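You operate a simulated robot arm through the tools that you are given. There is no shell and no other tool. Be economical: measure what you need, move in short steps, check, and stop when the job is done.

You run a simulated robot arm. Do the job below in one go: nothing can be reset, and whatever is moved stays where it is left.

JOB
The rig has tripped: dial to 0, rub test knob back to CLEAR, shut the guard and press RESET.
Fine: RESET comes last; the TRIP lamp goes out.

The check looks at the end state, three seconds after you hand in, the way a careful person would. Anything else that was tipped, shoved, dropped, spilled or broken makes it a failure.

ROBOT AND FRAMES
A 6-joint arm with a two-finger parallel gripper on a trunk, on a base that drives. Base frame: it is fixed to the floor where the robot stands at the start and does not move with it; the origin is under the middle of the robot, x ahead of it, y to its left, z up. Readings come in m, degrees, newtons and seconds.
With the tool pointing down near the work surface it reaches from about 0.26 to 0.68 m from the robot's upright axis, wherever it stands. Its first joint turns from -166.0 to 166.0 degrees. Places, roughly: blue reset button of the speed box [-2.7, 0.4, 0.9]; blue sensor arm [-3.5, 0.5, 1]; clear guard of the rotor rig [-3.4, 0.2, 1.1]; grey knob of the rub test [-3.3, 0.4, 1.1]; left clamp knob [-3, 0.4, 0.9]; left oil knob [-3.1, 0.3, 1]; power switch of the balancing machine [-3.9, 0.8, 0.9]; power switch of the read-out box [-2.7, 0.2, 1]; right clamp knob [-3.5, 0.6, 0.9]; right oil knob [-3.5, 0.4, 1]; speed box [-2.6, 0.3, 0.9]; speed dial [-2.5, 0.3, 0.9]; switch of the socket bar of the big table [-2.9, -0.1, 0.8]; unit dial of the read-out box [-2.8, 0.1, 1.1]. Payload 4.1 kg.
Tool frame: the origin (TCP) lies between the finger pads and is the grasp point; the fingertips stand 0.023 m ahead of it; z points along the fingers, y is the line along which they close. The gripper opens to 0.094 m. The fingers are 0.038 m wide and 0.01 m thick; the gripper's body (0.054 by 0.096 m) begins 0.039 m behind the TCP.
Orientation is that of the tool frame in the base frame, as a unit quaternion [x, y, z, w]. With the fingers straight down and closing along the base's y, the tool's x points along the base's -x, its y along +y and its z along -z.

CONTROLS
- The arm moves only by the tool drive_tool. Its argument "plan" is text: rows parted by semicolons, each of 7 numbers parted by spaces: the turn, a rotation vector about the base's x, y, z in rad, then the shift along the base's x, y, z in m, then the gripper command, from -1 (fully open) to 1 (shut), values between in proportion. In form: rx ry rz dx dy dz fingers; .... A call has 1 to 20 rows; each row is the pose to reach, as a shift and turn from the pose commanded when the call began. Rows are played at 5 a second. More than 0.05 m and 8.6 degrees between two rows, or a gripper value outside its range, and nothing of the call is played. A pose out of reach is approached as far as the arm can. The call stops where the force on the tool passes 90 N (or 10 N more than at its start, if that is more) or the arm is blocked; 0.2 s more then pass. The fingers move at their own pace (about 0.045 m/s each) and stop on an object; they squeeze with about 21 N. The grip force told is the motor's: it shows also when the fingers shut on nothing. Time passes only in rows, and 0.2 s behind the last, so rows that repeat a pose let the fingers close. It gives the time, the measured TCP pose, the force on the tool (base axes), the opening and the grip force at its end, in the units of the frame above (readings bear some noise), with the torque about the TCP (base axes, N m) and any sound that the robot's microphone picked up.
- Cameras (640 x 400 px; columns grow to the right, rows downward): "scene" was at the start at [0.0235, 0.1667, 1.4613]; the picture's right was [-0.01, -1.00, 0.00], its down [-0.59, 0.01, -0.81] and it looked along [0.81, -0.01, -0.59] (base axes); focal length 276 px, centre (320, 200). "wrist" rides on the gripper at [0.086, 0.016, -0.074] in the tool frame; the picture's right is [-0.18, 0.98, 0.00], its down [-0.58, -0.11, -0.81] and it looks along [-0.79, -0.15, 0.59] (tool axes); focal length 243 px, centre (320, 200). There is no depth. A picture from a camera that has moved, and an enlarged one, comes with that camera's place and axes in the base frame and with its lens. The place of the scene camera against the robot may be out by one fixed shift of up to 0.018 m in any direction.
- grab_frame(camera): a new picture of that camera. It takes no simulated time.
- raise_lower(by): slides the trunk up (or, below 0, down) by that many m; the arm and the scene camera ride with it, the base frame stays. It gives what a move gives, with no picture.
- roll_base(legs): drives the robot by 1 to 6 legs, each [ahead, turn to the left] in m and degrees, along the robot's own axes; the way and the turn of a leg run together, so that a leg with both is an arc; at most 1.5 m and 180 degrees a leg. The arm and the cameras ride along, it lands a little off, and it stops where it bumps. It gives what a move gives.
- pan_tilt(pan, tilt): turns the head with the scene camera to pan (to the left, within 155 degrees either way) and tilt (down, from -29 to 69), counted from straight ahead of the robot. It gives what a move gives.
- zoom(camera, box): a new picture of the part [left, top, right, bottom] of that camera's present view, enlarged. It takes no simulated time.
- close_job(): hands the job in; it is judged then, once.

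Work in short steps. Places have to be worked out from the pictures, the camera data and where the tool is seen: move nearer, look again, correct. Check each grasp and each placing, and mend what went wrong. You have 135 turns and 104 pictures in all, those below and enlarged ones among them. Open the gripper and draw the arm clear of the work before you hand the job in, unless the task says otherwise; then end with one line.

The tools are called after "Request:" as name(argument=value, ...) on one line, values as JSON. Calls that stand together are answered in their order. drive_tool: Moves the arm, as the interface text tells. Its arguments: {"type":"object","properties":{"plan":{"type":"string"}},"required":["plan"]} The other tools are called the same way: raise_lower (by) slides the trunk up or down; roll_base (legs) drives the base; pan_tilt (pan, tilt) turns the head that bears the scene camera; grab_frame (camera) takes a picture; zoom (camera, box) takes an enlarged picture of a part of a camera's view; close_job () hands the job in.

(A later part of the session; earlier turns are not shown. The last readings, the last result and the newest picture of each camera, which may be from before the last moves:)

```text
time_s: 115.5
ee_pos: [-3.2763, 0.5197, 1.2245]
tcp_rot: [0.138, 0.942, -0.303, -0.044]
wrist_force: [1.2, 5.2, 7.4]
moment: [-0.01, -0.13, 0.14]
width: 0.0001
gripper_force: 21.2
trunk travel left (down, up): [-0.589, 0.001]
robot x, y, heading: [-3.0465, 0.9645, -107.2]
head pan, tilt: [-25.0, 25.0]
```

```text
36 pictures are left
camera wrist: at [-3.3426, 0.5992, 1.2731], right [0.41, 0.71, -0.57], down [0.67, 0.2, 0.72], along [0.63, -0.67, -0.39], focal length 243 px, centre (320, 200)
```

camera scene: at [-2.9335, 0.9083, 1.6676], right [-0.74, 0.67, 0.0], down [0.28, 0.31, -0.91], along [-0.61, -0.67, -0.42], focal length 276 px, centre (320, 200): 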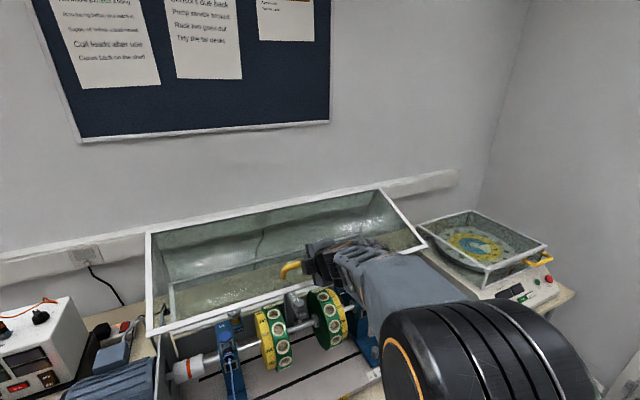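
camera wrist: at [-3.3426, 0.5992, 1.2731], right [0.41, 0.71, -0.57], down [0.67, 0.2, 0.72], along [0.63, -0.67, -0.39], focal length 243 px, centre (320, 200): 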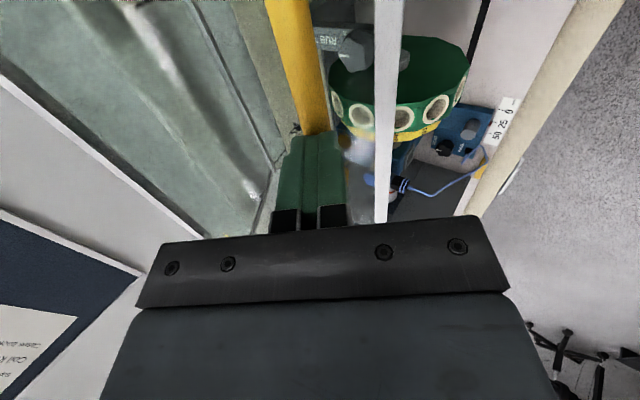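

The bar had been at the very tips and slipped out during the tilt; it rests just under the closed fingertips and the guard holds still. I back off 2 cm, open to 32 mm and straddle the bar again deeper.

Request:
drive_tool(plan="0 0 0 0.0034 0.0112 0.0162 1;0 0 0 0.0034 0.0112 0.0162 0.3;0 0 0 0.0034 0.0112 0.0162 0.3;0 0 0 0.0034 0.0112 0.0162 0.3")

Request:
grab_frame(camera="wrist")

```text
time_s: 116.5
ee_pos: [-3.2737, 0.5295, 1.238]
tcp_rot: [0.139, 0.942, -0.303, -0.043]
wrist_force: [-0.8, -1.0, 0.0]
moment: [0.0, -0.01, 0.02]
width: 0.0329
gripper_force: 0.1
trunk travel left (down, up): [-0.589, 0.001]
robot x, y, heading: [-3.0405, 0.9686, -107.0]
head pan, tilt: [-25.0, 25.0]
```

```text
35 pictures are left
camera wrist: at [-3.34, 0.6087, 1.288], right [0.41, 0.71, -0.57], down [0.67, 0.2, 0.72], along [0.63, -0.67, -0.39], focal length 243 px, centre (320, 200)
```

wrist: 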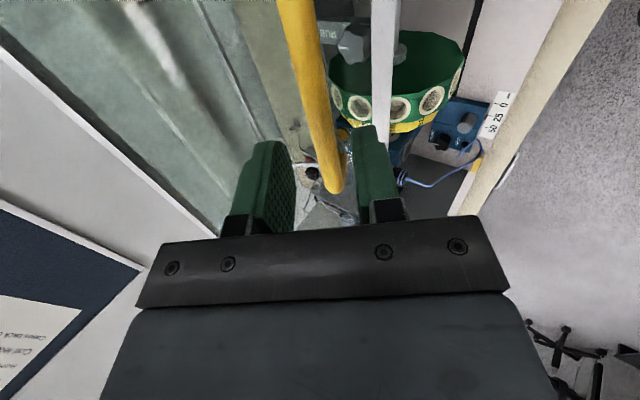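

The bar runs centred between the open fingers. I advance 3 cm along the tool axis and look.

Request:
drive_tool(plan="0 0 0 -0.0017 -0.005 -0.009 0.3;0 0 0 -0.0033 -0.01 -0.017 0.3;0 0 0 -0.005 -0.015 -0.026 0.3;0 0 0 -0.005 -0.015 -0.026 0.4")

Request:
grab_frame(camera="wrist")

```text
time_s: 117.5
ee_pos: [-3.278, 0.5143, 1.2115]
tcp_rot: [0.138, 0.942, -0.302, -0.044]
wrist_force: [-1.1, -0.2, -0.3]
moment: [-0.02, -0.01, 0.01]
width: 0.0285
gripper_force: 0.1
trunk travel left (down, up): [-0.589, 0.001]
robot x, y, heading: [-3.0472, 0.9661, -107.0]
head pan, tilt: [-25.0, 25.0]
```

```text
34 pictures are left
camera wrist: at [-3.345, 0.5936, 1.262], right [0.41, 0.71, -0.57], down [0.67, 0.2, 0.72], along [0.63, -0.67, -0.39], focal length 243 px, centre (320, 200)
```

wrist: 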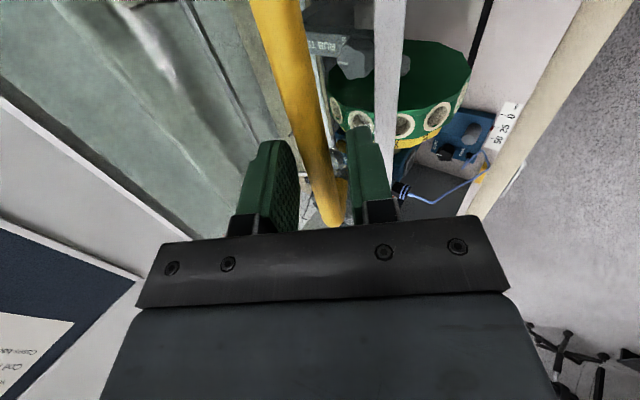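

The guard holds itself by friction, so I take a deeper grip, close on the bar, and move along the arc to ~52°.

Request:
drive_tool(plan="0 0 0 -0.001 -0.0034 -0.005 0.4;0 0 0 -0.002 -0.0067 -0.0097 0.4;0 0 0 -0.002 -0.0067 -0.0097 1;0 0 0 -0.002 -0.0067 -0.0097 1;0 0 0 -0.002 -0.0067 -0.0097 1;0 0 0 0.0005 0.0017 -0.018 1;0 0 0 0.003 0.01 -0.027 1;0 0 0 0.0055 0.018 -0.036 1;0 0 0 0.008 0.026 -0.046 1")

Request:
grab_frame(camera="wrist")

```text
time_s: 119.5
ee_pos: [-3.2702, 0.5421, 1.1652]
tcp_rot: [0.139, 0.942, -0.303, -0.043]
wrist_force: [2.3, 6.8, 5.9]
moment: [-0.38, -1.38, -0.62]
width: 0.0148
gripper_force: 45.1
trunk travel left (down, up): [-0.589, 0.001]
robot x, y, heading: [-3.0441, 0.9691, -106.7]
head pan, tilt: [-25.0, 25.0]
```

```text
33 pictures are left
camera wrist: at [-3.3366, 0.6214, 1.2161], right [0.41, 0.71, -0.57], down [0.67, 0.2, 0.72], along [0.63, -0.67, -0.39], focal length 243 px, centre (320, 200)
```

wrist: 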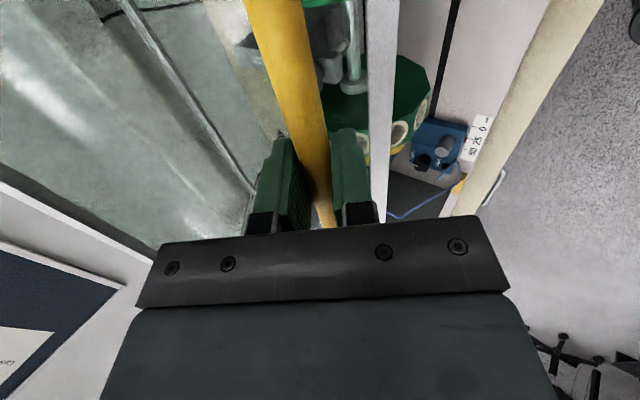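

Only ~9 N: the guard follows. I continue down the arc to ~70°.

Request:
drive_tool(plan="0 0 0 0.0024 0.0081 -0.011 1;0 0 0 0.0046 0.0154 -0.022 1;0 0 0 0.0066 0.022 -0.032 1;0 0 0 0.0084 0.0278 -0.042 1;0 0 0 0.0104 0.0345 -0.055 1;0 0 0 0.0122 0.0405 -0.068 1;0 0 0 0.0137 0.0455 -0.081 1;0 0 0 0.0152 0.0502 -0.0935 1")

Request:
grab_frame(camera="wrist")

```text
time_s: 121.3
ee_pos: [-3.2552, 0.5911, 1.0855]
tcp_rot: [0.14, 0.942, -0.3, -0.045]
wrist_force: [-6.5, 22.8, 7.1]
moment: [-0.01, -0.19, 0.4]
width: 0.0145
gripper_force: 44.8
out of reach, approached as far as the arm can: row 8
trunk travel left (down, up): [-0.589, 0.001]
robot x, y, heading: [-3.0456, 0.9675, -106.9]
head pan, tilt: [-25.0, 25.0]
```

```text
32 pictures are left
camera wrist: at [-3.3213, 0.6704, 1.1358], right [0.41, 0.71, -0.57], down [0.67, 0.19, 0.72], along [0.62, -0.67, -0.4], focal length 243 px, centre (320, 200)
```

wrist: 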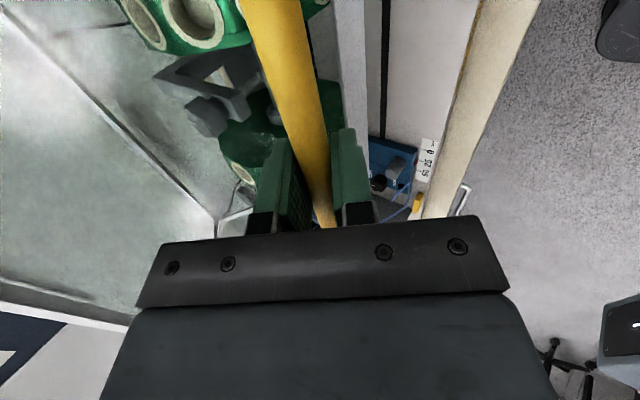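

Arm limit here; the remaining motion is mostly downward, so I ease outward 6 mm and let the trunk bring it down 4 cm.

Request:
drive_tool(plan="0 0 0 0.001 0.003 0 1;0 0 0 0.002 0.006 0 1")

Request:
raise_lower(by=-0.03)

Request:
grab_frame(camera="scene")

```text
time_s: 121.9
ee_pos: [-3.2554, 0.5912, 1.0856]
tcp_rot: [0.139, 0.942, -0.301, -0.045]
wrist_force: [-20.8, -10.6, -9.7]
moment: [0.21, 0.73, -0.68]
width: 0.0148
gripper_force: 44.7
trunk travel left (down, up): [-0.589, 0.001]
robot x, y, heading: [-3.0449, 0.9687, -107.1]
head pan, tilt: [-25.0, 25.0]
```

```text
time_s: 122.6
ee_pos: [-3.2509, 0.5983, 1.0577]
tcp_rot: [0.139, 0.943, -0.301, -0.043]
wrist_force: [-1.6, 35.3, 9.9]
moment: [-0.02, -0.33, 0.01]
width: 0.0145
gripper_force: 44.9
trunk travel left (down, up): [-0.559, 0.031]
robot x, y, heading: [-3.0453, 0.9711, -107.0]
head pan, tilt: [-25.0, 25.0]
```

```text
31 pictures are left
camera scene: at [-2.9332, 0.9155, 1.6379], right [-0.74, 0.67, 0.0], down [0.28, 0.31, -0.91], along [-0.61, -0.68, -0.42], focal length 276 px, centre (320, 200)
```

scene: 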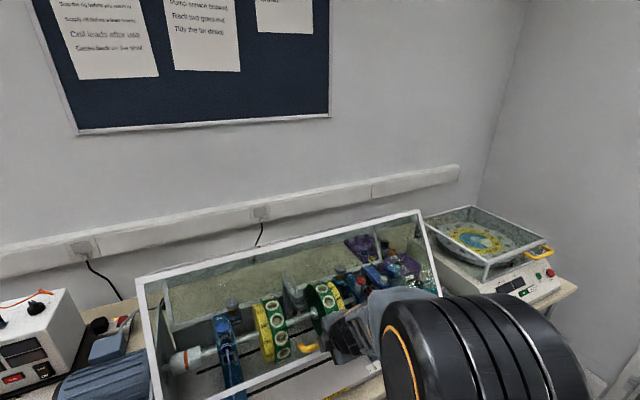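

The guard is two-thirds down. I reduce the tool tilt by ~15° while easing outward 10 mm, then continue down.

Request:
drive_tool(plan="0.13 -0.039 0 0.0015 0.005 -0.002 1;0.258 -0.078 0 0.003 0.01 -0.005 1;0.258 -0.078 0 0.004 0.013 -0.017 1;0.258 -0.078 0 0.005 0.016 -0.03 1")

Request:
grab_frame(camera="wrist")

```text
time_s: 123.6
ee_pos: [-3.2468, 0.608, 1.0268]
tcp_rot: [0.143, 0.975, -0.17, -0.024]
wrist_force: [-7.0, -9.7, -4.6]
moment: [-0.17, -0.95, 0.24]
width: 0.0147
gripper_force: 45.0
trunk travel left (down, up): [-0.559, 0.031]
robot x, y, heading: [-3.0462, 0.9646, -107.1]
head pan, tilt: [-25.0, 25.0]
```

```text
30 pictures are left
camera wrist: at [-3.3183, 0.6722, 1.0899], right [0.44, 0.83, -0.33], down [0.6, 0.0, 0.8], along [0.66, -0.55, -0.5], focal length 243 px, centre (320, 200)
```

wrist: 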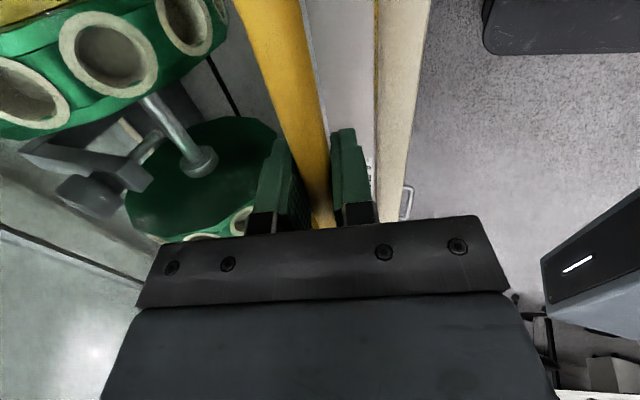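

Good, still gripped with little force. I continue down 5 cm.

Request:
drive_tool(plan="0 0 0 0.0003 0.001 -0.012 1;0 0 0 0.0006 0.002 -0.025 1;0 0 0 0.0009 0.003 -0.037 1;0 0 0 0.0012 0.004 -0.05 1")

Request:
grab_frame(camera="scene")

```text
time_s: 124.6
ee_pos: [-3.244, 0.6172, 0.9753]
tcp_rot: [0.143, 0.975, -0.17, -0.024]
wrist_force: [0.1, 23.7, -1.2]
moment: [0.27, 0.17, 0.2]
width: 0.0148
gripper_force: 44.9
trunk travel left (down, up): [-0.559, 0.031]
robot x, y, heading: [-3.0461, 0.9682, -107.2]
head pan, tilt: [-25.0, 25.0]
```

```text
29 pictures are left
camera scene: at [-2.9334, 0.9123, 1.6377], right [-0.74, 0.67, 0.0], down [0.28, 0.31, -0.91], along [-0.61, -0.67, -0.42], focal length 276 px, centre (320, 200)
```

scene: 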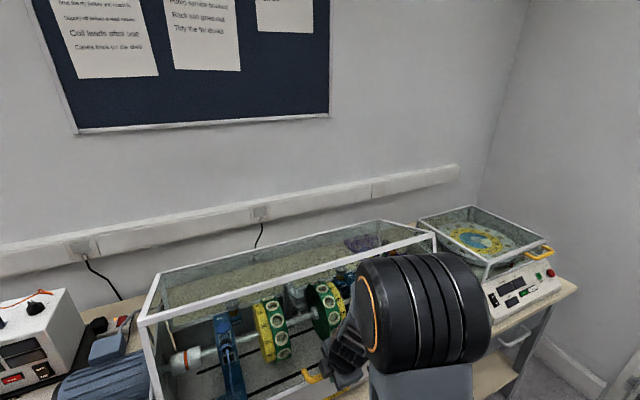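

Nearly there; I go on 4 cm more, easing outward slightly.

Request:
drive_tool(plan="0 0 0 0.0014 0.0048 -0.01 1;0 0 0 0.0016 0.0053 -0.02 1;0 0 0 0.0018 0.006 -0.03 1;0 0 0 0.0018 0.006 -0.04 1")

Request:
grab_frame(camera="wrist")

```text
time_s: 125.6
ee_pos: [-3.2426, 0.6193, 0.9458]
tcp_rot: [0.144, 0.975, -0.167, -0.024]
wrist_force: [7.1, 28.6, -2.7]
moment: [0.22, 0.74, 0.18]
width: 0.0146
gripper_force: 45.2
out of reach, approached as far as the arm can: row 4
trunk travel left (down, up): [-0.559, 0.031]
robot x, y, heading: [-3.0461, 0.9687, -107.1]
head pan, tilt: [-25.0, 25.0]
```

```text
28 pictures are left
camera wrist: at [-3.315, 0.6827, 1.0096], right [0.44, 0.83, -0.33], down [0.6, -0.01, 0.8], along [0.66, -0.55, -0.51], focal length 243 px, centre (320, 200)
```

wrist: 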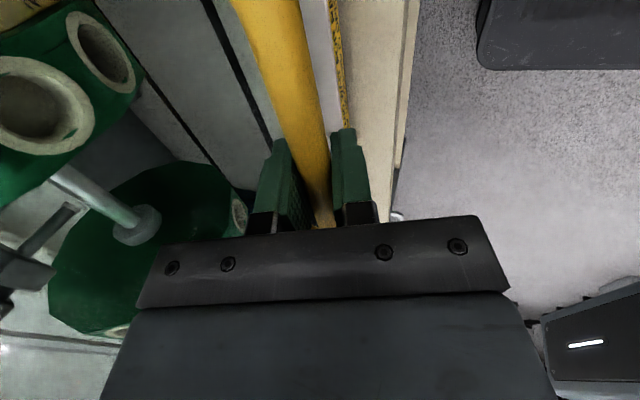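

I use the trunk for the rest: down 3 cm.

Request:
raise_lower(by=-0.03)

Request:
pan_tilt(pan=-25, tilt=42)

Request:
grab_frame(camera="scene")

```text
time_s: 126.4
ee_pos: [-3.243, 0.6197, 0.9157]
tcp_rot: [0.144, 0.975, -0.166, -0.024]
wrist_force: [4.3, 28.9, -5.1]
moment: [0.33, 1.05, 0.15]
width: 0.015
gripper_force: 44.3
trunk travel left (down, up): [-0.529, 0.061]
robot x, y, heading: [-3.0443, 0.9698, -107.0]
head pan, tilt: [-25.0, 25.0]
```

```text
time_s: 127.2
ee_pos: [-3.2437, 0.6184, 0.916]
tcp_rot: [0.144, 0.975, -0.168, -0.023]
wrist_force: [4.6, 28.5, -5.2]
moment: [0.15, 0.84, 0.16]
width: 0.0146
gripper_force: 45.0
trunk travel left (down, up): [-0.529, 0.061]
robot x, y, heading: [-3.0457, 0.9694, -107.0]
head pan, tilt: [-25.0, 42.0]
```

```text
27 pictures are left
camera scene: at [-2.9275, 0.9185, 1.5814], right [-0.74, 0.67, 0.0], down [0.45, 0.49, -0.74], along [-0.5, -0.55, -0.67], focal length 276 px, centre (320, 200)
```

scene: 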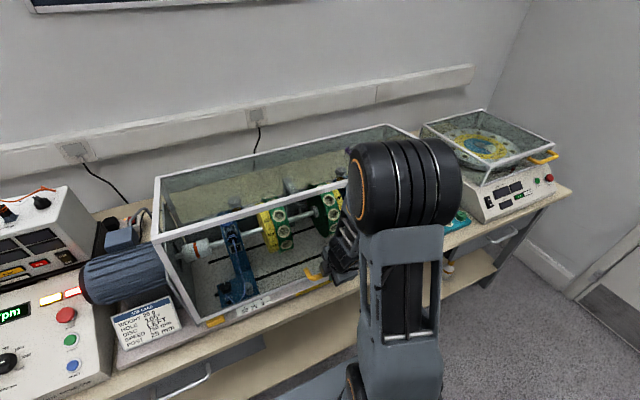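

I zoom on the guard's lower front edge to see the remaining gap.

Request:
zoom(camera="scene", box=[150, 200, 370, 340])

```text
2.86 times, centred on (260, 270) of scene
camera zoom: at [-2.9275, 0.9185, 1.5814], right [-0.74, 0.67, 0.0], down [0.45, 0.49, -0.74], along [-0.5, -0.55, -0.67], focal length 788 px, centre (491, 0)
```

zoom: 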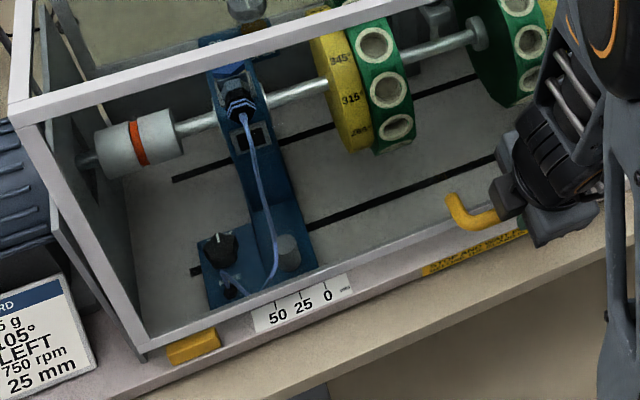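

It looks closed or almost so. I press down gently with the trunk another 1 cm to feel the seat.

Request:
raise_lower(by=-0.012)

```text
time_s: 127.8
ee_pos: [-3.2438, 0.6174, 0.9046]
tcp_rot: [0.144, 0.975, -0.168, -0.024]
wrist_force: [3.6, 23.5, -6.2]
moment: [0.16, 0.39, 0.26]
width: 0.0146
gripper_force: 45.3
trunk travel left (down, up): [-0.517, 0.073]
robot x, y, heading: [-3.0432, 0.9676, -106.8]
head pan, tilt: [-25.0, 42.0]
```

Still moving freely; further down in 1 cm bits.

Request:
raise_lower(by=-0.012)

Request:
raise_lower(by=-0.01)

Request:
zoom(camera="scene", box=[150, 190, 370, 330])

```text
time_s: 128.4
ee_pos: [-3.2444, 0.6164, 0.8913]
tcp_rot: [0.144, 0.975, -0.169, -0.024]
wrist_force: [2.2, 17.6, -6.5]
moment: [0.03, -0.24, 0.36]
width: 0.0147
gripper_force: 44.6
trunk travel left (down, up): [-0.505, 0.085]
robot x, y, heading: [-3.0454, 0.9683, -107.1]
head pan, tilt: [-25.0, 42.0]
```

```text
time_s: 128.9
ee_pos: [-3.2454, 0.615, 0.8819]
tcp_rot: [0.143, 0.975, -0.168, -0.023]
wrist_force: [1.4, 7.0, -4.8]
moment: [-0.09, -0.43, 0.38]
width: 0.015
gripper_force: 45.4
trunk travel left (down, up): [-0.495, 0.095]
robot x, y, heading: [-3.0438, 0.9703, -107.0]
head pan, tilt: [-25.0, 42.0]
```

```text
2.86 times, centred on (260, 260) of scene
camera zoom: at [-2.9279, 0.9155, 1.5472], right [-0.74, 0.67, 0.0], down [0.45, 0.5, -0.74], along [-0.5, -0.55, -0.67], focal length 788 px, centre (491, 29)
```

zoom: 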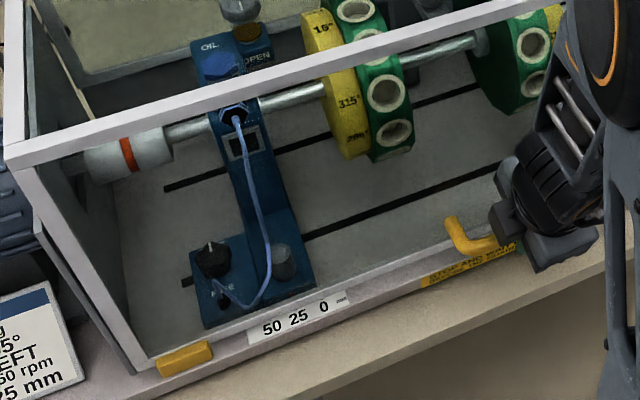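

Closing further (frame nears the scale label). Two more small steps.

Request:
raise_lower(by=-0.01)

Request:
raise_lower(by=-0.01)

Request:
zoom(camera="scene", box=[150, 180, 370, 320])

```text
time_s: 129.5
ee_pos: [-3.245, 0.6128, 0.872]
tcp_rot: [0.143, 0.975, -0.168, -0.025]
wrist_force: [-1.2, -9.3, -1.1]
moment: [-0.02, -0.18, 0.21]
width: 0.0149
gripper_force: 44.9
trunk travel left (down, up): [-0.485, 0.105]
robot x, y, heading: [-3.0455, 0.9634, -107.2]
head pan, tilt: [-25.0, 42.0]
```

```text
time_s: 130.1
ee_pos: [-3.2462, 0.6116, 0.8655]
tcp_rot: [0.143, 0.974, -0.174, -0.028]
wrist_force: [-4.4, -24.1, 46.8]
moment: [0.32, -0.08, -0.07]
width: 0.0148
gripper_force: 44.9
trunk travel left (down, up): [-0.475, 0.115]
robot x, y, heading: [-3.0431, 0.9696, -107.0]
head pan, tilt: [-25.0, 42.0]
```

```text
2.86 times, centred on (260, 250) of scene
camera zoom: at [-2.9269, 0.9146, 1.5277], right [-0.74, 0.67, 0.0], down [0.45, 0.5, -0.74], along [-0.5, -0.55, -0.67], focal length 788 px, centre (491, 57)
```

zoom: 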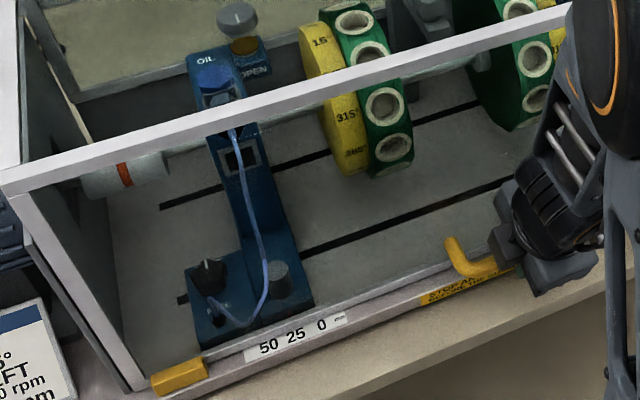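

47 N upward: seated (guard or fingertips on the plate). I release, draw back and up, and inspect.

Request:
drive_tool(plan="0 0 0 0 0 0.004 0.3;0 0 0 0 0 0.004 0.2;0 0 0 0.003 0.008 0.04 0.2;0 0 0 0.006 0.02 0.08 0.2;0 0 0 0.01 0.035 0.12 0;0 0 0 0.01 0.035 0.16 -0.5")

Request:
grab_frame(camera="wrist")

Request:
grab_frame(camera="scene")

```text
time_s: 131.5
ee_pos: [-3.2343, 0.6507, 1.0217]
tcp_rot: [0.145, 0.975, -0.168, -0.024]
wrist_force: [0.4, -0.6, -0.6]
moment: [0.02, -0.01, -0.01]
width: 0.0705
gripper_force: 0.2
trunk travel left (down, up): [-0.475, 0.115]
robot x, y, heading: [-3.0436, 0.9687, -106.7]
head pan, tilt: [-25.0, 42.0]
```

```text
23 pictures are left
camera wrist: at [-3.3056, 0.7144, 1.0855], right [0.44, 0.83, -0.33], down [0.6, -0.01, 0.8], along [0.66, -0.55, -0.51], focal length 243 px, centre (320, 200)
```

wrist: 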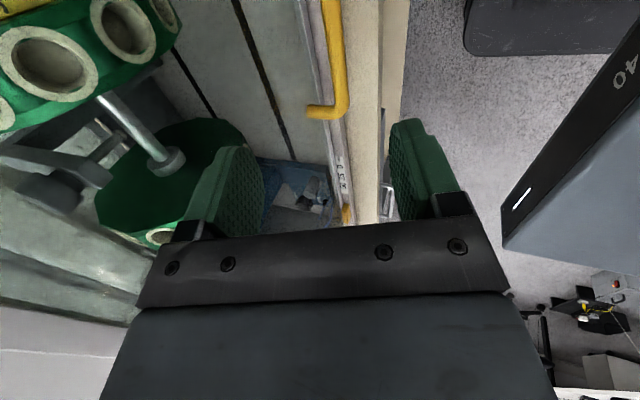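

```text
22 pictures are left
camera scene: at [-2.9277, 0.9152, 1.5272], right [-0.74, 0.67, 0.0], down [0.45, 0.5, -0.74], along [-0.5, -0.55, -0.67], focal length 276 px, centre (320, 200)
```

scene: 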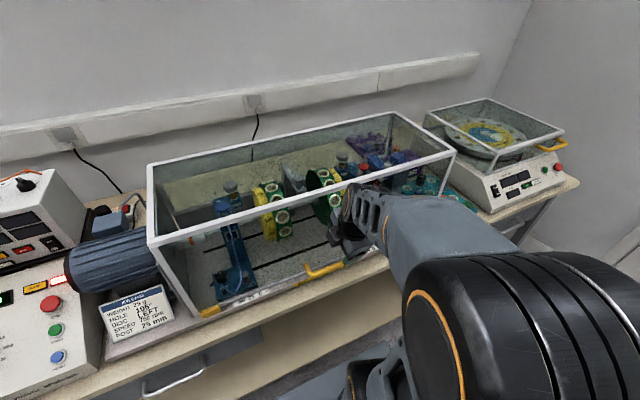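

I zoom in to see whether the bottom frame sits on the plate.

Request:
zoom(camera="scene", box=[180, 240, 360, 330])

Request:
zoom(camera="wrist", box=[270, 0, 390, 230])

```text
3.56 times, centred on (270, 285) of scene
camera zoom: at [-2.9277, 0.9152, 1.5272], right [-0.74, 0.67, 0.0], down [0.45, 0.5, -0.74], along [-0.5, -0.55, -0.67], focal length 980 px, centre (498, -102)
```

zoom: 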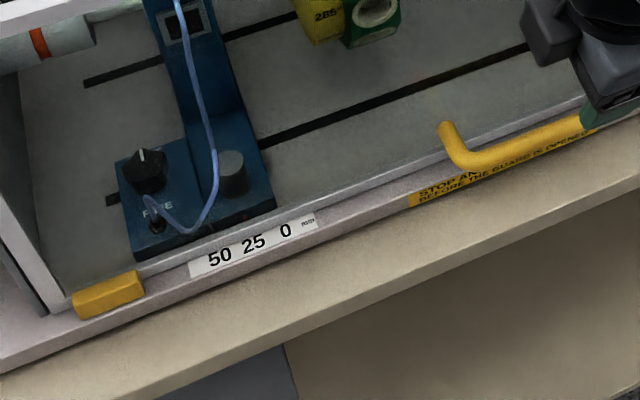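

```text
1.74 times, centred on (330, 115) of wrist
camera zoom: at [-3.3056, 0.7144, 1.0855], right [0.44, 0.83, -0.33], down [0.6, -0.01, 0.8], along [0.66, -0.55, -0.51], focal length 422 px, centre (303, 348)
```

zoom: 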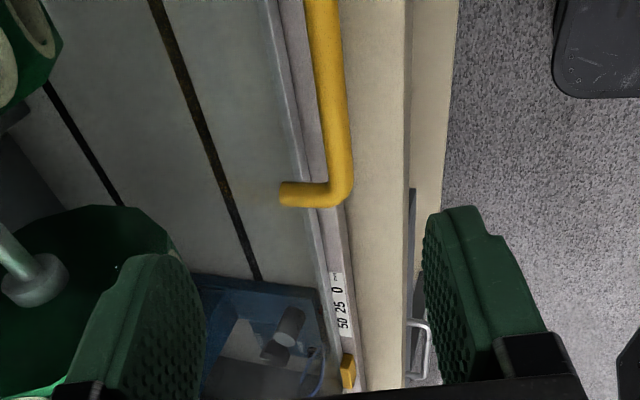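

It appears seated in line with the yellow catch. I verify by pressing down on the handle bar with closed fingers.

Request:
drive_tool(plan="0 0 0 -0.005 -0.016 -0.02 1;0 0 0 -0.0095 -0.0316 -0.05 1;0 0 0 -0.0095 -0.0316 -0.09 1;0 0 0 -0.0095 -0.0316 -0.115 1;0 0 0 -0.0095 -0.0316 -0.125 1;0 0 0 -0.0095 -0.0316 -0.133 1;0 0 0 -0.0095 -0.0316 -0.139 1;0 0 0 -0.0095 -0.0316 -0.144 1")

```text
time_s: 132.8
ee_pos: [-3.2455, 0.6189, 0.9053]
tcp_rot: [0.143, 0.973, -0.18, -0.029]
wrist_force: [15.8, 30.9, 64.5]
moment: [0.46, -0.74, 0.19]
width: 0.0003
gripper_force: 21.4
trunk travel left (down, up): [-0.475, 0.115]
robot x, y, heading: [-3.0441, 0.9681, -107.2]
head pan, tilt: [-25.0, 42.0]
stopped in row 6: the force on the tool passed its limit at 104 N (the readings are from after the stop); the commanded pose is now the measured one
```

The guard is firmly shut (104 N on it, no give). I retract up, level the tool and turn the hand back to neutral.

Request:
drive_tool(plan="0 0 0 0.002 0.008 0.04 0.5;0 0 0 0.005 0.02 0.08 0.5;0 0 0 0.008 0.03 0.12 0;0.11 -0.033 0 0.008 0.03 0.15 0;0.22 -0.066 0 0.008 0.03 0.18 0;0.34 -0.103 0 0.008 0.03 0.2 0")

Request:
drive_tool(plan="0 0 -0.14 0 0 0 0;0 0 -0.28 0 0 0 0;0 0 -0.42 0 0 0 0;0 0 -0.56 0 0 0 0;0 0 -0.7 0 0 0 0;0 0 -0.84 0 0 0 0;0 0 -0.98 0 0 0 0;0 0 -1.12 0 0 0 0;0 0 -1.26 0 0 0 0;0 0 -1.4 0 0 0 0;0 0 -1.5 0 0 0 0;0 0 -1.571 0 0 0 0")

Request:
roll_base(legs=[[-0.25, 0], [0, 90], [0.59, 0], [0, -90]])

Request:
pan_tilt(pan=0, tilt=35)

Request:
grab_frame(camera="scene")

```text
time_s: 134.2
ee_pos: [-3.2391, 0.6452, 1.1002]
tcp_rot: [0.146, 0.989, 0.0, -0.002]
wrist_force: [0.2, -0.1, 0.0]
moment: [-0.03, 0.05, 0.01]
width: 0.0468
gripper_force: 0.0
trunk travel left (down, up): [-0.475, 0.115]
robot x, y, heading: [-3.0482, 0.9655, -107.1]
head pan, tilt: [-25.0, 42.0]
```

```text
time_s: 136.8
ee_pos: [-3.2388, 0.6449, 1.1001]
tcp_rot: [0.804, 0.595, 0.001, -0.002]
wrist_force: [0.0, 0.5, 0.6]
moment: [0.01, -0.01, 0.0]
width: 0.0467
gripper_force: 0.1
trunk travel left (down, up): [-0.475, 0.115]
robot x, y, heading: [-3.0453, 0.9649, -107.2]
head pan, tilt: [-25.0, 42.0]
```

```text
time_s: 149.3
ee_pos: [-2.6017, 0.7195, 1.1007]
tcp_rot: [0.804, 0.595, 0.001, -0.001]
wrist_force: [0.2, 0.4, -0.6]
moment: [0.0, 0.02, 0.01]
width: 0.0469
gripper_force: 0.1
trunk travel left (down, up): [-0.475, 0.115]
robot x, y, heading: [-2.4086, 1.0418, -107.0]
head pan, tilt: [-25.0, 42.0]
```

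```text
time_s: 150.2
ee_pos: [-2.6021, 0.7185, 1.0997]
tcp_rot: [0.804, 0.595, 0.001, -0.002]
wrist_force: [0.1, 0.7, -0.3]
moment: [-0.01, 0.0, 0.0]
width: 0.0469
gripper_force: 0.0
trunk travel left (down, up): [-0.475, 0.115]
robot x, y, heading: [-2.4037, 1.0389, -107.2]
head pan, tilt: [0.0, 35.0]
```

```text
19 pictures are left
camera scene: at [-2.2602, 0.9666, 1.5378], right [-0.95, 0.3, 0.0], down [0.17, 0.55, -0.82], along [-0.24, -0.78, -0.57], focal length 276 px, centre (320, 200)
```

scene: 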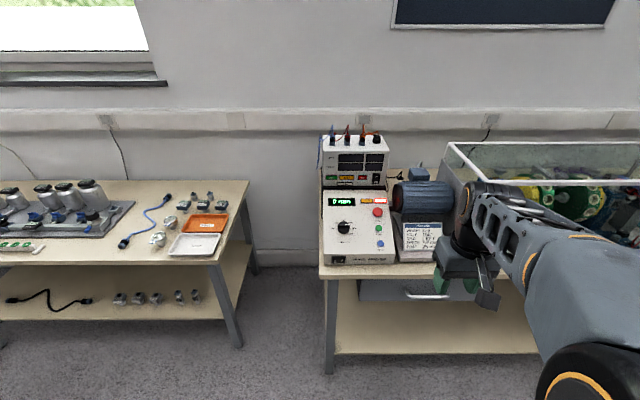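

I'm opposite the speed box. I roll 12 cm ahead, shift the tool 9 cm left, and take a wrist close-up of the panel.

Request:
roll_base(legs=[[0.12, 0]])

Request:
drive_tool(plan="0 0 0 0.043 -0.013 0 -0.5;0 0 0 0.086 -0.026 0 -1;0 0 0 0.086 -0.026 0 -1")

Request:
zoom(camera="wrist", box=[190, 60, 450, 240])

```text
time_s: 151.4
ee_pos: [-2.6377, 0.6028, 1.0999]
tcp_rot: [0.804, 0.595, 0.001, -0.002]
wrist_force: [-0.5, -0.1, -0.7]
moment: [0.03, 0.04, 0.0]
width: 0.0472
gripper_force: 0.1
trunk travel left (down, up): [-0.475, 0.115]
robot x, y, heading: [-2.4427, 0.9281, -107.3]
head pan, tilt: [0.0, 35.0]
```

```text
time_s: 152.2
ee_pos: [-2.5521, 0.5759, 1.0995]
tcp_rot: [0.804, 0.595, 0.001, -0.001]
wrist_force: [0.1, -0.3, -0.4]
moment: [-0.01, 0.02, 0.02]
width: 0.0942
gripper_force: 0.0
trunk travel left (down, up): [-0.475, 0.115]
robot x, y, heading: [-2.4428, 0.921, -107.2]
head pan, tilt: [0.0, 35.0]
```

```text
2.22 times, centred on (320, 150) of wrist
camera zoom: at [-2.511, 0.6544, 1.1738], right [0.89, -0.46, 0.0], down [-0.27, -0.53, 0.8], along [-0.37, -0.71, -0.59], focal length 539 px, centre (320, 311)
```

zoom: 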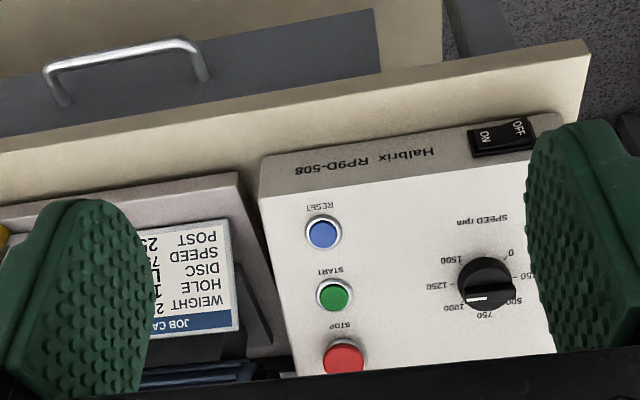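

The panel reads: 0 at lower left, 1500 at lower right, pointer near 1150; the dial is at about (-2.541, 0.33, 0.93). I tilt the tool to face the sloping panel (~34°), 12 cm off the dial, and check alignment.

Request:
drive_tool(plan="-0.115 0.035 0 0.006 -0.036 -0.01 -1;-0.23 0.069 0 0.012 -0.072 -0.02 -1;-0.345 0.104 0 0.018 -0.108 -0.03 -1;-0.46 0.138 0 0.024 -0.144 -0.045 -1;-0.574 0.173 0 0.031 -0.181 -0.0695 -1")

Request:
zoom(camera="wrist", box=[170, 0, 470, 190])

```text
time_s: 153.4
ee_pos: [-2.5217, 0.3941, 1.029]
tcp_rot: [0.769, 0.568, -0.236, 0.175]
wrist_force: [-0.8, 0.0, 0.5]
moment: [0.01, 0.0, 0.01]
width: 0.0941
gripper_force: 0.1
trunk travel left (down, up): [-0.475, 0.115]
robot x, y, heading: [-2.4459, 0.9261, -107.3]
head pan, tilt: [0.0, 35.0]
```

```text
2.11 times, centred on (320, 95) of wrist
camera zoom: at [-2.4734, 0.4992, 1.0414], right [0.9, -0.43, 0.1], down [-0.11, 0.01, 0.99], along [-0.43, -0.9, -0.04], focal length 511 px, centre (320, 421)
```

zoom: 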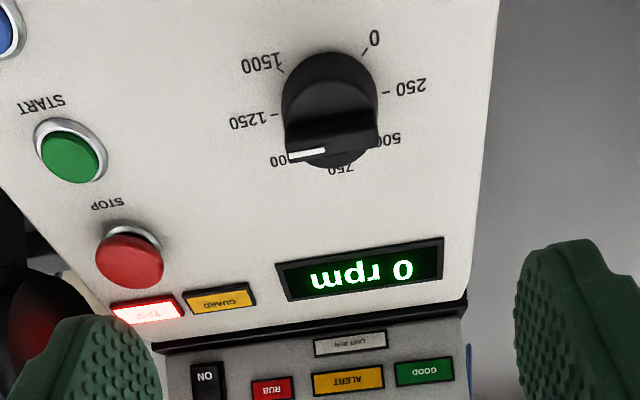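

Triangulation puts the dial's axis foot at (-2.546, 0.305, 0.903); the pointer is at 1250, so it needs ~225° counter-clockwise to 0. GUARD lamp is out. I roll the hand -90° to close across the pointer ridge, then advance onto the dial.

Request:
drive_tool(plan="-0.0213 -0.0709 -0.108 0 0 0 -0.28;-0.0427 -0.1417 -0.216 0 0 0 -0.28;-0.064 -0.2126 -0.3242 0 0 0 -0.28;-0.0854 -0.2835 -0.4323 0 0 0 -0.28;-0.1067 -0.3544 -0.5404 0 0 0 -0.28;-0.128 -0.425 -0.648 0 0 0 -0.28;-0.149 -0.496 -0.756 0 0 0 -0.28;-0.1707 -0.567 -0.8645 0 0 0 -0.28;-0.192 -0.638 -0.9726 0 0 0 -0.28;-0.2134 -0.7087 -1.0807 0 0 0 -0.28;-0.2347 -0.78 -1.189 0 0 0 -0.28;-0.2561 -0.85 -1.296 0 0 0 -0.28")

Request:
drive_tool(plan="0 0 0 -0.006 -0.022 -0.03 -0.28;0 0 0 -0.012 -0.043 -0.06 -0.28;0 0 0 -0.017 -0.064 -0.088 -0.28;0 0 0 -0.0204 -0.0753 -0.1039 -0.28")

Request:
grab_frame(camera="wrist")

```text
time_s: 156.0
ee_pos: [-2.5218, 0.3965, 1.031]
tcp_rot: [0.945, -0.141, -0.041, 0.292]
wrist_force: [-0.2, 0.0, 0.3]
moment: [0.03, -0.01, 0.03]
width: 0.0603
gripper_force: 0.1
trunk travel left (down, up): [-0.475, 0.115]
robot x, y, heading: [-2.4437, 0.9211, -107.2]
head pan, tilt: [0.0, 35.0]
```

```text
time_s: 157.0
ee_pos: [-2.5418, 0.319, 0.9266]
tcp_rot: [0.945, -0.141, -0.04, 0.293]
wrist_force: [-0.4, -0.1, -0.2]
moment: [0.01, -0.04, 0.03]
width: 0.06
gripper_force: 0.1
trunk travel left (down, up): [-0.475, 0.115]
robot x, y, heading: [-2.4443, 0.93, -107.1]
head pan, tilt: [0.0, 35.0]
```

```text
16 pictures are left
camera wrist: at [-2.4519, 0.3227, 0.9967], right [-0.41, -0.72, 0.55], down [-0.4, 0.69, 0.6], along [-0.82, 0.03, -0.58], focal length 243 px, centre (320, 200)
```

wrist: 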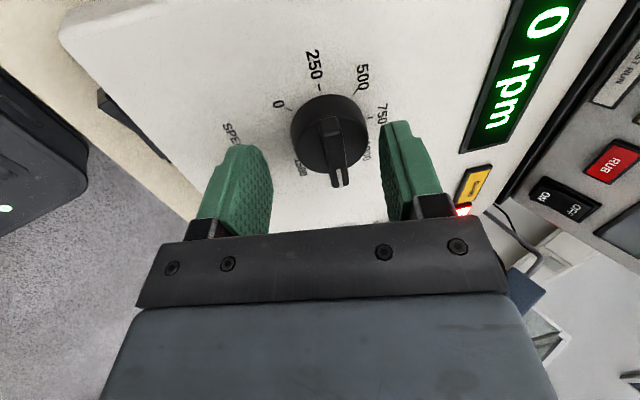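

The dial sits between the fingers but near the tips; I advance 17 mm more, shift 4 mm upslope, and close.

Request:
drive_tool(plan="0 0 0 -0.0016 -0.003 0.002 -0.28;0 0 0 -0.003 -0.0077 -0.0055 -0.28;0 0 0 -0.0044 -0.0122 -0.012 -0.28;0 0 0 -0.0044 -0.0122 -0.012 0.2;0 0 0 -0.0044 -0.0122 -0.012 1;0 0 0 -0.0044 -0.0122 -0.012 1;0 0 0 -0.0044 -0.0122 -0.012 1;0 0 0 -0.0044 -0.0122 -0.012 1")

Request:
grab_frame(camera="wrist")

```text
time_s: 158.8
ee_pos: [-2.5455, 0.3103, 0.9183]
tcp_rot: [0.944, -0.139, -0.041, 0.295]
wrist_force: [8.8, 23.6, 23.1]
moment: [1.88, -0.7, 0.17]
width: 0.0418
gripper_force: 45.1
trunk travel left (down, up): [-0.475, 0.115]
robot x, y, heading: [-2.4422, 0.9237, -107.3]
head pan, tilt: [0.0, 35.0]
```

```text
15 pictures are left
camera wrist: at [-2.455, 0.313, 0.9887], right [-0.41, -0.72, 0.56], down [-0.4, 0.69, 0.6], along [-0.82, 0.02, -0.57], focal length 243 px, centre (320, 200)
```

wrist: 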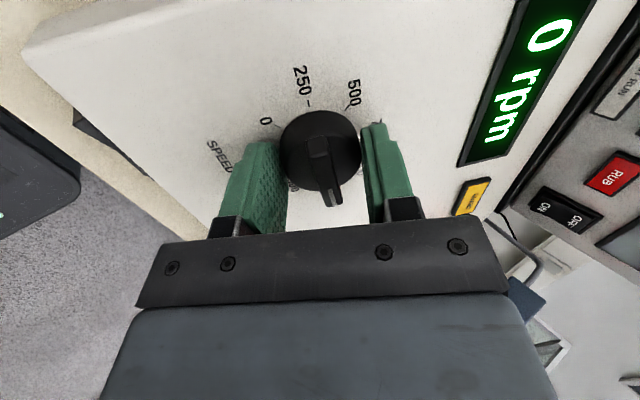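

Gripped the round body (42 mm), tips pressing lightly on the panel. I ease off 3 mm and turn the first 88° CCW.

Request:
drive_tool(plan="0 0 0 0.0005 0.0016 0.0025 1;0.0228 0.0757 0.1155 0.0005 0.0016 0.0025 1;0.0456 0.1515 0.231 0.0005 0.0016 0.0025 1;0.0685 0.2272 0.3465 0.0005 0.0016 0.0025 1;0.0913 0.303 0.462 0.0005 0.0016 0.0025 1;0.1141 0.3787 0.5775 0.0005 0.0016 0.0025 1;0.137 0.4544 0.693 0.0005 0.0016 0.0025 1;0.1597 0.5302 0.8085 0.0005 0.0016 0.0025 1;0.1826 0.606 0.924 0.0005 0.0016 0.0025 1;0.2054 0.6817 1.0395 0.0005 0.0016 0.0025 1;0.2282 0.7574 1.155 0.0005 0.0016 0.0025 1;0.251 0.833 1.2705 0.0005 0.0016 0.0025 1")

Request:
grab_frame(camera="wrist")

```text
time_s: 161.4
ee_pos: [-2.5439, 0.3094, 0.9179]
tcp_rot: [0.776, 0.558, -0.234, 0.179]
wrist_force: [2.3, -4.5, 14.4]
moment: [-0.46, -0.38, 0.26]
width: 0.0406
gripper_force: 45.0
trunk travel left (down, up): [-0.475, 0.115]
robot x, y, heading: [-2.4439, 0.9223, -106.9]
head pan, tilt: [0.0, 35.0]
```

```text
14 pictures are left
camera wrist: at [-2.4947, 0.4132, 0.9301], right [0.88, -0.45, 0.12], down [-0.13, 0.01, 0.99], along [-0.45, -0.89, -0.05], focal length 243 px, centre (320, 200)
```

wrist: 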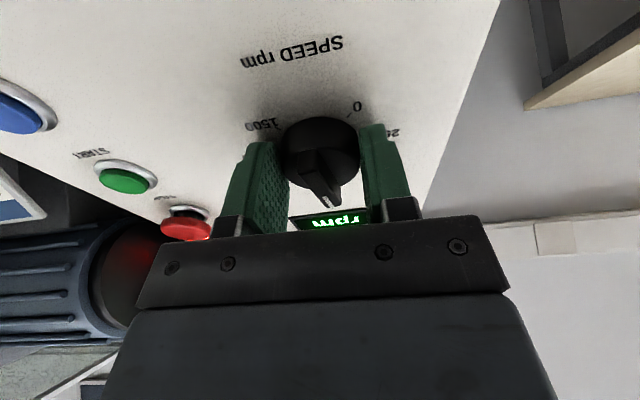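

The dial turns with the tool; it's now near 750. I turn a further ~137° to reach the 0 stop.

Request:
drive_tool(plan="0.0228 0.0757 0.1155 0 0 0 1;0.0456 0.1515 0.231 0 0 0 1;0.0685 0.2272 0.3465 0 0 0 1;0.0913 0.303 0.462 0 0 0 1;0.1141 0.3787 0.5775 0 0 0 1;0.137 0.4544 0.693 0 0 0 1;0.1597 0.5302 0.8085 0 0 0 1;0.1826 0.606 0.924 0 0 0 1;0.2054 0.6817 1.0395 0 0 0 1;0.2282 0.7574 1.155 0 0 0 1;0.251 0.833 1.2705 0 0 0 1;0.2738 0.909 1.386 0 0 0 1;0.2967 0.985 1.5015 0 0 0 1;0.3195 1.0605 1.617 0 0 0 1;0.3423 1.136 1.7325 0 0 0 1;0.3651 1.212 1.848 0 0 0 1;0.388 1.2877 1.9635 0 0 0 1")

Request:
grab_frame(camera="wrist")

```text
time_s: 165.0
ee_pos: [-2.5427, 0.3114, 0.9179]
tcp_rot: [-0.23, 0.926, -0.257, -0.153]
wrist_force: [11.7, 1.5, 24.1]
moment: [0.32, -0.54, -0.43]
width: 0.0411
gripper_force: 44.9
trunk travel left (down, up): [-0.475, 0.115]
robot x, y, heading: [-2.4402, 0.9253, -107.1]
head pan, tilt: [0.0, 35.0]
```

```text
13 pictures are left
camera wrist: at [-2.6126, 0.3344, 1.0067], right [-0.34, 0.81, -0.47], down [0.68, 0.56, 0.47], along [0.65, -0.16, -0.74], focal length 243 px, centre (320, 200)
```

wrist: 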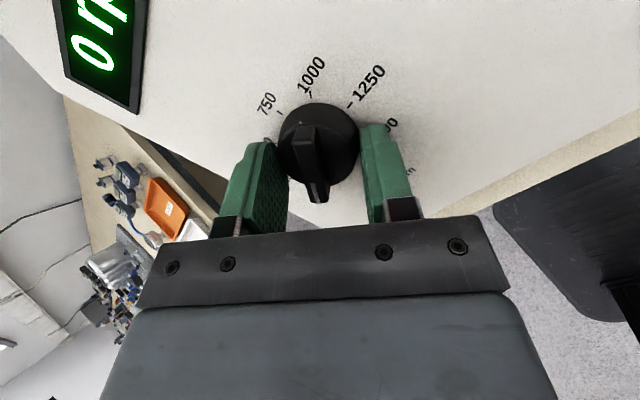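

Torque -0.6 N m about the axis: it reached the stop. I release, back off 8 cm, and look.

Request:
drive_tool(plan="0 0 0 0 0 0 0.2;0 0 0 0 0 0 -0.3;0 0 0 0.004 0.014 0.021 -0.3;0 0 0 0.009 0.03 0.045 -0.3;0 0 0 0.014 0.047 0.072 -0.3")

Request:
zoom(camera="wrist", box=[200, 0, 440, 150])

```text
time_s: 166.2
ee_pos: [-2.5311, 0.3576, 0.9897]
tcp_rot: [-0.227, 0.928, -0.254, -0.152]
wrist_force: [-0.7, -0.3, 0.0]
moment: [-0.05, -0.02, 0.0]
width: 0.061
gripper_force: 0.1
trunk travel left (down, up): [-0.475, 0.115]
robot x, y, heading: [-2.4435, 0.9262, -107.1]
head pan, tilt: [0.0, 35.0]
```

```text
2.67 times, centred on (320, 75) of wrist
camera zoom: at [-2.6007, 0.3806, 1.0776], right [-0.34, 0.82, -0.47], down [0.68, 0.56, 0.48], along [0.65, -0.16, -0.74], focal length 647 px, centre (320, 533)
```

zoom: 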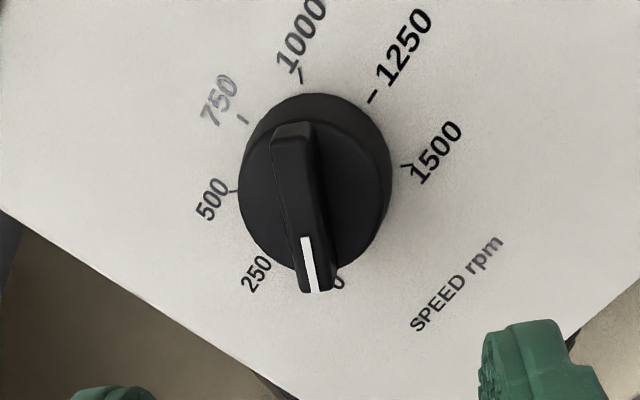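

The pointer stands exactly opposite 1000, i.e. at 0. Next RESET, judged at (-2.657, 0.372, 0.865): I roll the hand back, close the fingers and line up 9 cm off the button.

Request:
drive_tool(plan="-0.0228 -0.0757 -0.1155 0 0 0 0.3;-0.0456 -0.1515 -0.231 0 0 0 0.6;-0.0685 -0.2272 -0.3465 0 0 0 1;-0.0913 -0.303 -0.462 0 0 0 1;-0.1141 -0.3787 -0.5775 0 0 0 1;-0.137 -0.4544 -0.693 0 0 0 1;-0.1597 -0.5302 -0.8085 0 0 0 1;-0.1826 -0.606 -0.924 0 0 0 1;-0.2054 -0.6817 -1.0395 0 0 0 1;-0.2282 -0.7574 -1.155 0 0 0 1;-0.251 -0.833 -1.2705 0 0 0 1;-0.2738 -0.909 -1.386 0 0 0 1;-0.2967 -0.985 -1.5015 0 0 0 1;-0.3195 -1.0605 -1.617 0 0 0 1;-0.3423 -1.136 -1.7325 0 0 0 1;-0.3651 -1.212 -1.848 0 0 0 1;-0.388 -1.2877 -1.9635 0 0 0 1")

Request:
drive_tool(plan="0 0 0 -0.036 0.025 0 1;0 0 0 -0.072 0.05 -0.01 1;0 0 0 -0.1076 0.0754 -0.032 1")

Request:
grab_frame(camera="wrist")

```text
time_s: 169.8
ee_pos: [-2.5322, 0.357, 0.9886]
tcp_rot: [0.778, 0.556, -0.232, 0.179]
wrist_force: [-0.4, -0.5, -0.8]
moment: [0.02, 0.01, -0.04]
width: 0.0
gripper_force: 21.0
trunk travel left (down, up): [-0.475, 0.115]
robot x, y, heading: [-2.444, 0.9269, -107.2]
head pan, tilt: [0.0, 35.0]
```

```text
time_s: 170.6
ee_pos: [-2.6415, 0.4342, 0.957]
tcp_rot: [0.778, 0.556, -0.234, 0.179]
wrist_force: [0.3, 0.6, 0.7]
moment: [-0.02, 0.0, -0.02]
width: 0.0
gripper_force: 21.4
trunk travel left (down, up): [-0.475, 0.115]
robot x, y, heading: [-2.4419, 0.9253, -107.1]
head pan, tilt: [0.0, 35.0]
```

```text
11 pictures are left
camera wrist: at [-2.5892, 0.5361, 0.9696], right [0.88, -0.46, 0.12], down [-0.13, 0.01, 0.99], along [-0.45, -0.89, -0.05], focal length 243 px, centre (320, 200)
```

wrist: 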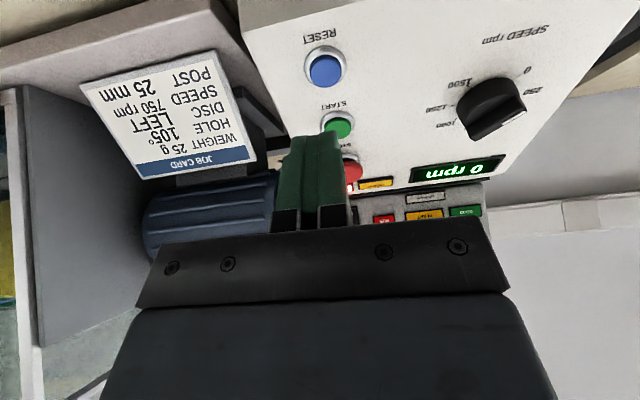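

RESET projects onto the tool axis as predicted, within 4 mm. I advance in steps to touch it.

Request:
drive_tool(plan="0 0 0 -0.0035 -0.0231 -0.033 1;0 0 0 -0.0092 -0.0421 -0.0619 1;0 0 0 -0.0113 -0.0491 -0.0726 1;0 0 0 -0.0123 -0.0524 -0.0776 1")

Request:
grab_frame(camera="wrist")

```text
time_s: 171.6
ee_pos: [-2.649, 0.3918, 0.8938]
tcp_rot: [0.774, 0.554, -0.245, 0.186]
wrist_force: [7.6, 43.9, 66.6]
moment: [1.3, -0.41, -0.19]
width: 0.0
gripper_force: 21.1
trunk travel left (down, up): [-0.475, 0.115]
robot x, y, heading: [-2.445, 0.9234, -107.3]
head pan, tilt: [0.0, 35.0]
heard: click
```

```text
10 pictures are left
camera wrist: at [-2.5982, 0.4942, 0.9034], right [0.88, -0.45, 0.12], down [-0.12, 0.04, 0.99], along [-0.46, -0.89, -0.02], focal length 243 px, centre (320, 200)
```

wrist: 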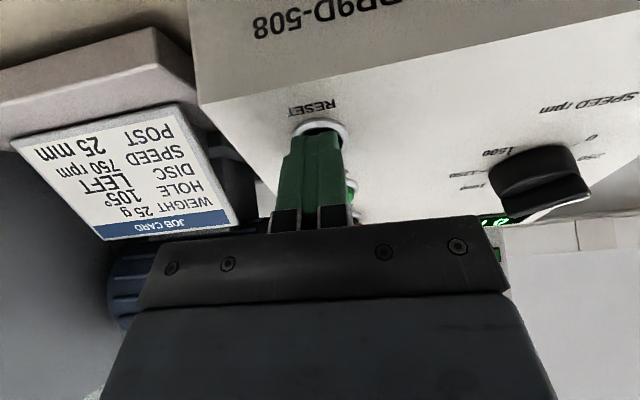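

A click was heard. I draw back and check the TRIP lamp.

Request:
drive_tool(plan="0 0 0 0.006 0.02 0.033 1;0 0 0 0.012 0.042 0.066 1;0 0 0 0.02 0.075 0.1 1;0 0 0 0.02 0.115 0.12 0;0 0 0 0.02 0.155 0.14 -1")

Request:
zoom(camera="scene", box=[300, 130, 460, 250])

```text
time_s: 172.8
ee_pos: [-2.63, 0.537, 1.0189]
tcp_rot: [0.777, 0.557, -0.234, 0.178]
wrist_force: [0.9, 0.2, -0.5]
moment: [-0.01, 0.0, 0.0]
width: 0.0496
gripper_force: 0.1
trunk travel left (down, up): [-0.475, 0.115]
robot x, y, heading: [-2.443, 0.9255, -107.3]
head pan, tilt: [0.0, 35.0]
```

```text
3.33 times, centred on (380, 190) of scene
camera zoom: at [-2.2958, 0.8509, 1.5377], right [-0.96, 0.3, 0.0], down [0.17, 0.55, -0.82], along [-0.24, -0.78, -0.57], focal length 919 px, centre (120, 233)
```

zoom: 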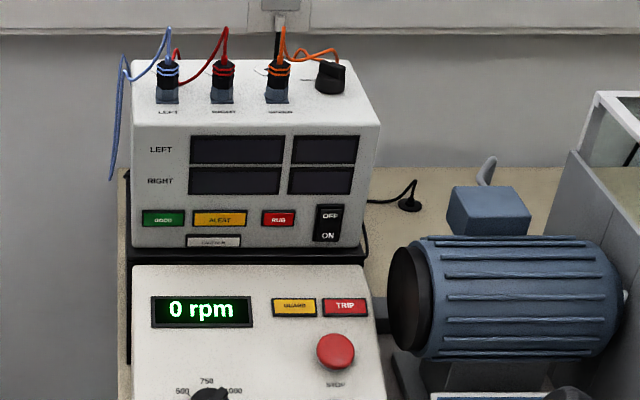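

TRIP and GUARD lamps are out. I back away and take a final look.

Request:
roll_base(legs=[[-0.25, 0]])

Request:
pan_tilt(pan=-18, tilt=32)

Request:
grab_frame(camera="scene")

Request:
grab_frame(camera="wrist")

```text
time_s: 174.6
ee_pos: [-2.5568, 0.7752, 1.0196]
tcp_rot: [0.776, 0.558, -0.234, 0.179]
wrist_force: [-0.6, 0.2, -0.3]
moment: [-0.01, 0.02, 0.01]
width: 0.0941
gripper_force: 0.0
trunk travel left (down, up): [-0.475, 0.115]
robot x, y, heading: [-2.3696, 1.1621, -107.3]
head pan, tilt: [0.0, 35.0]
```

```text
time_s: 175.4
ee_pos: [-2.5554, 0.7751, 1.0202]
tcp_rot: [0.776, 0.558, -0.233, 0.179]
wrist_force: [0.6, 0.2, -0.6]
moment: [-0.02, 0.0, 0.01]
width: 0.0937
gripper_force: 0.2
trunk travel left (down, up): [-0.475, 0.115]
robot x, y, heading: [-2.3688, 1.1638, -107.2]
head pan, tilt: [-18.0, 32.0]
```

```text
8 pictures are left
camera scene: at [-2.2478, 1.1007, 1.5424], right [-0.82, 0.58, 0.0], down [0.3, 0.43, -0.85], along [-0.49, -0.69, -0.53], focal length 276 px, centre (320, 200)
```

scene: 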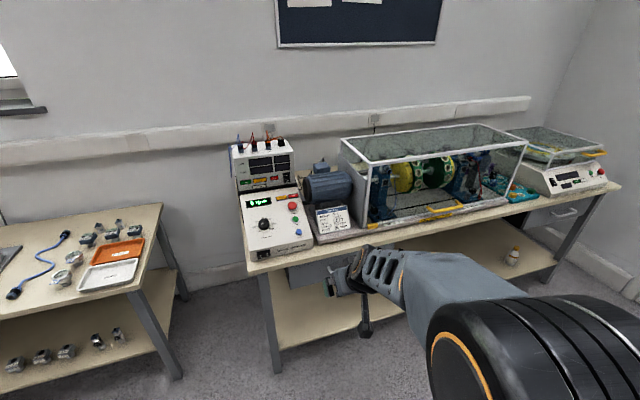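

```text
7 pictures are left
camera wrist: at [-2.5056, 0.8774, 1.0325], right [0.88, -0.45, 0.12], down [-0.13, 0.01, 0.99], along [-0.45, -0.89, -0.05], focal length 243 px, centre (320, 200)
```

wrist: 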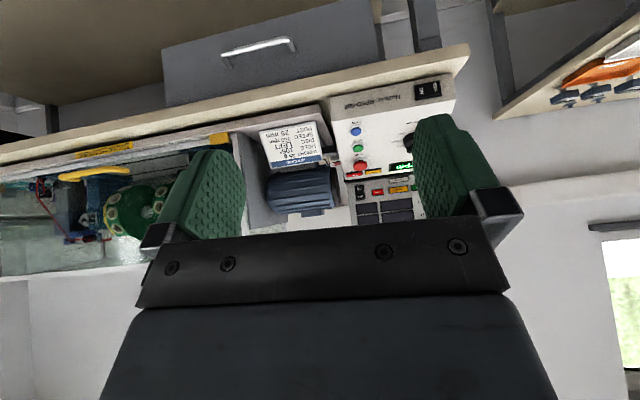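

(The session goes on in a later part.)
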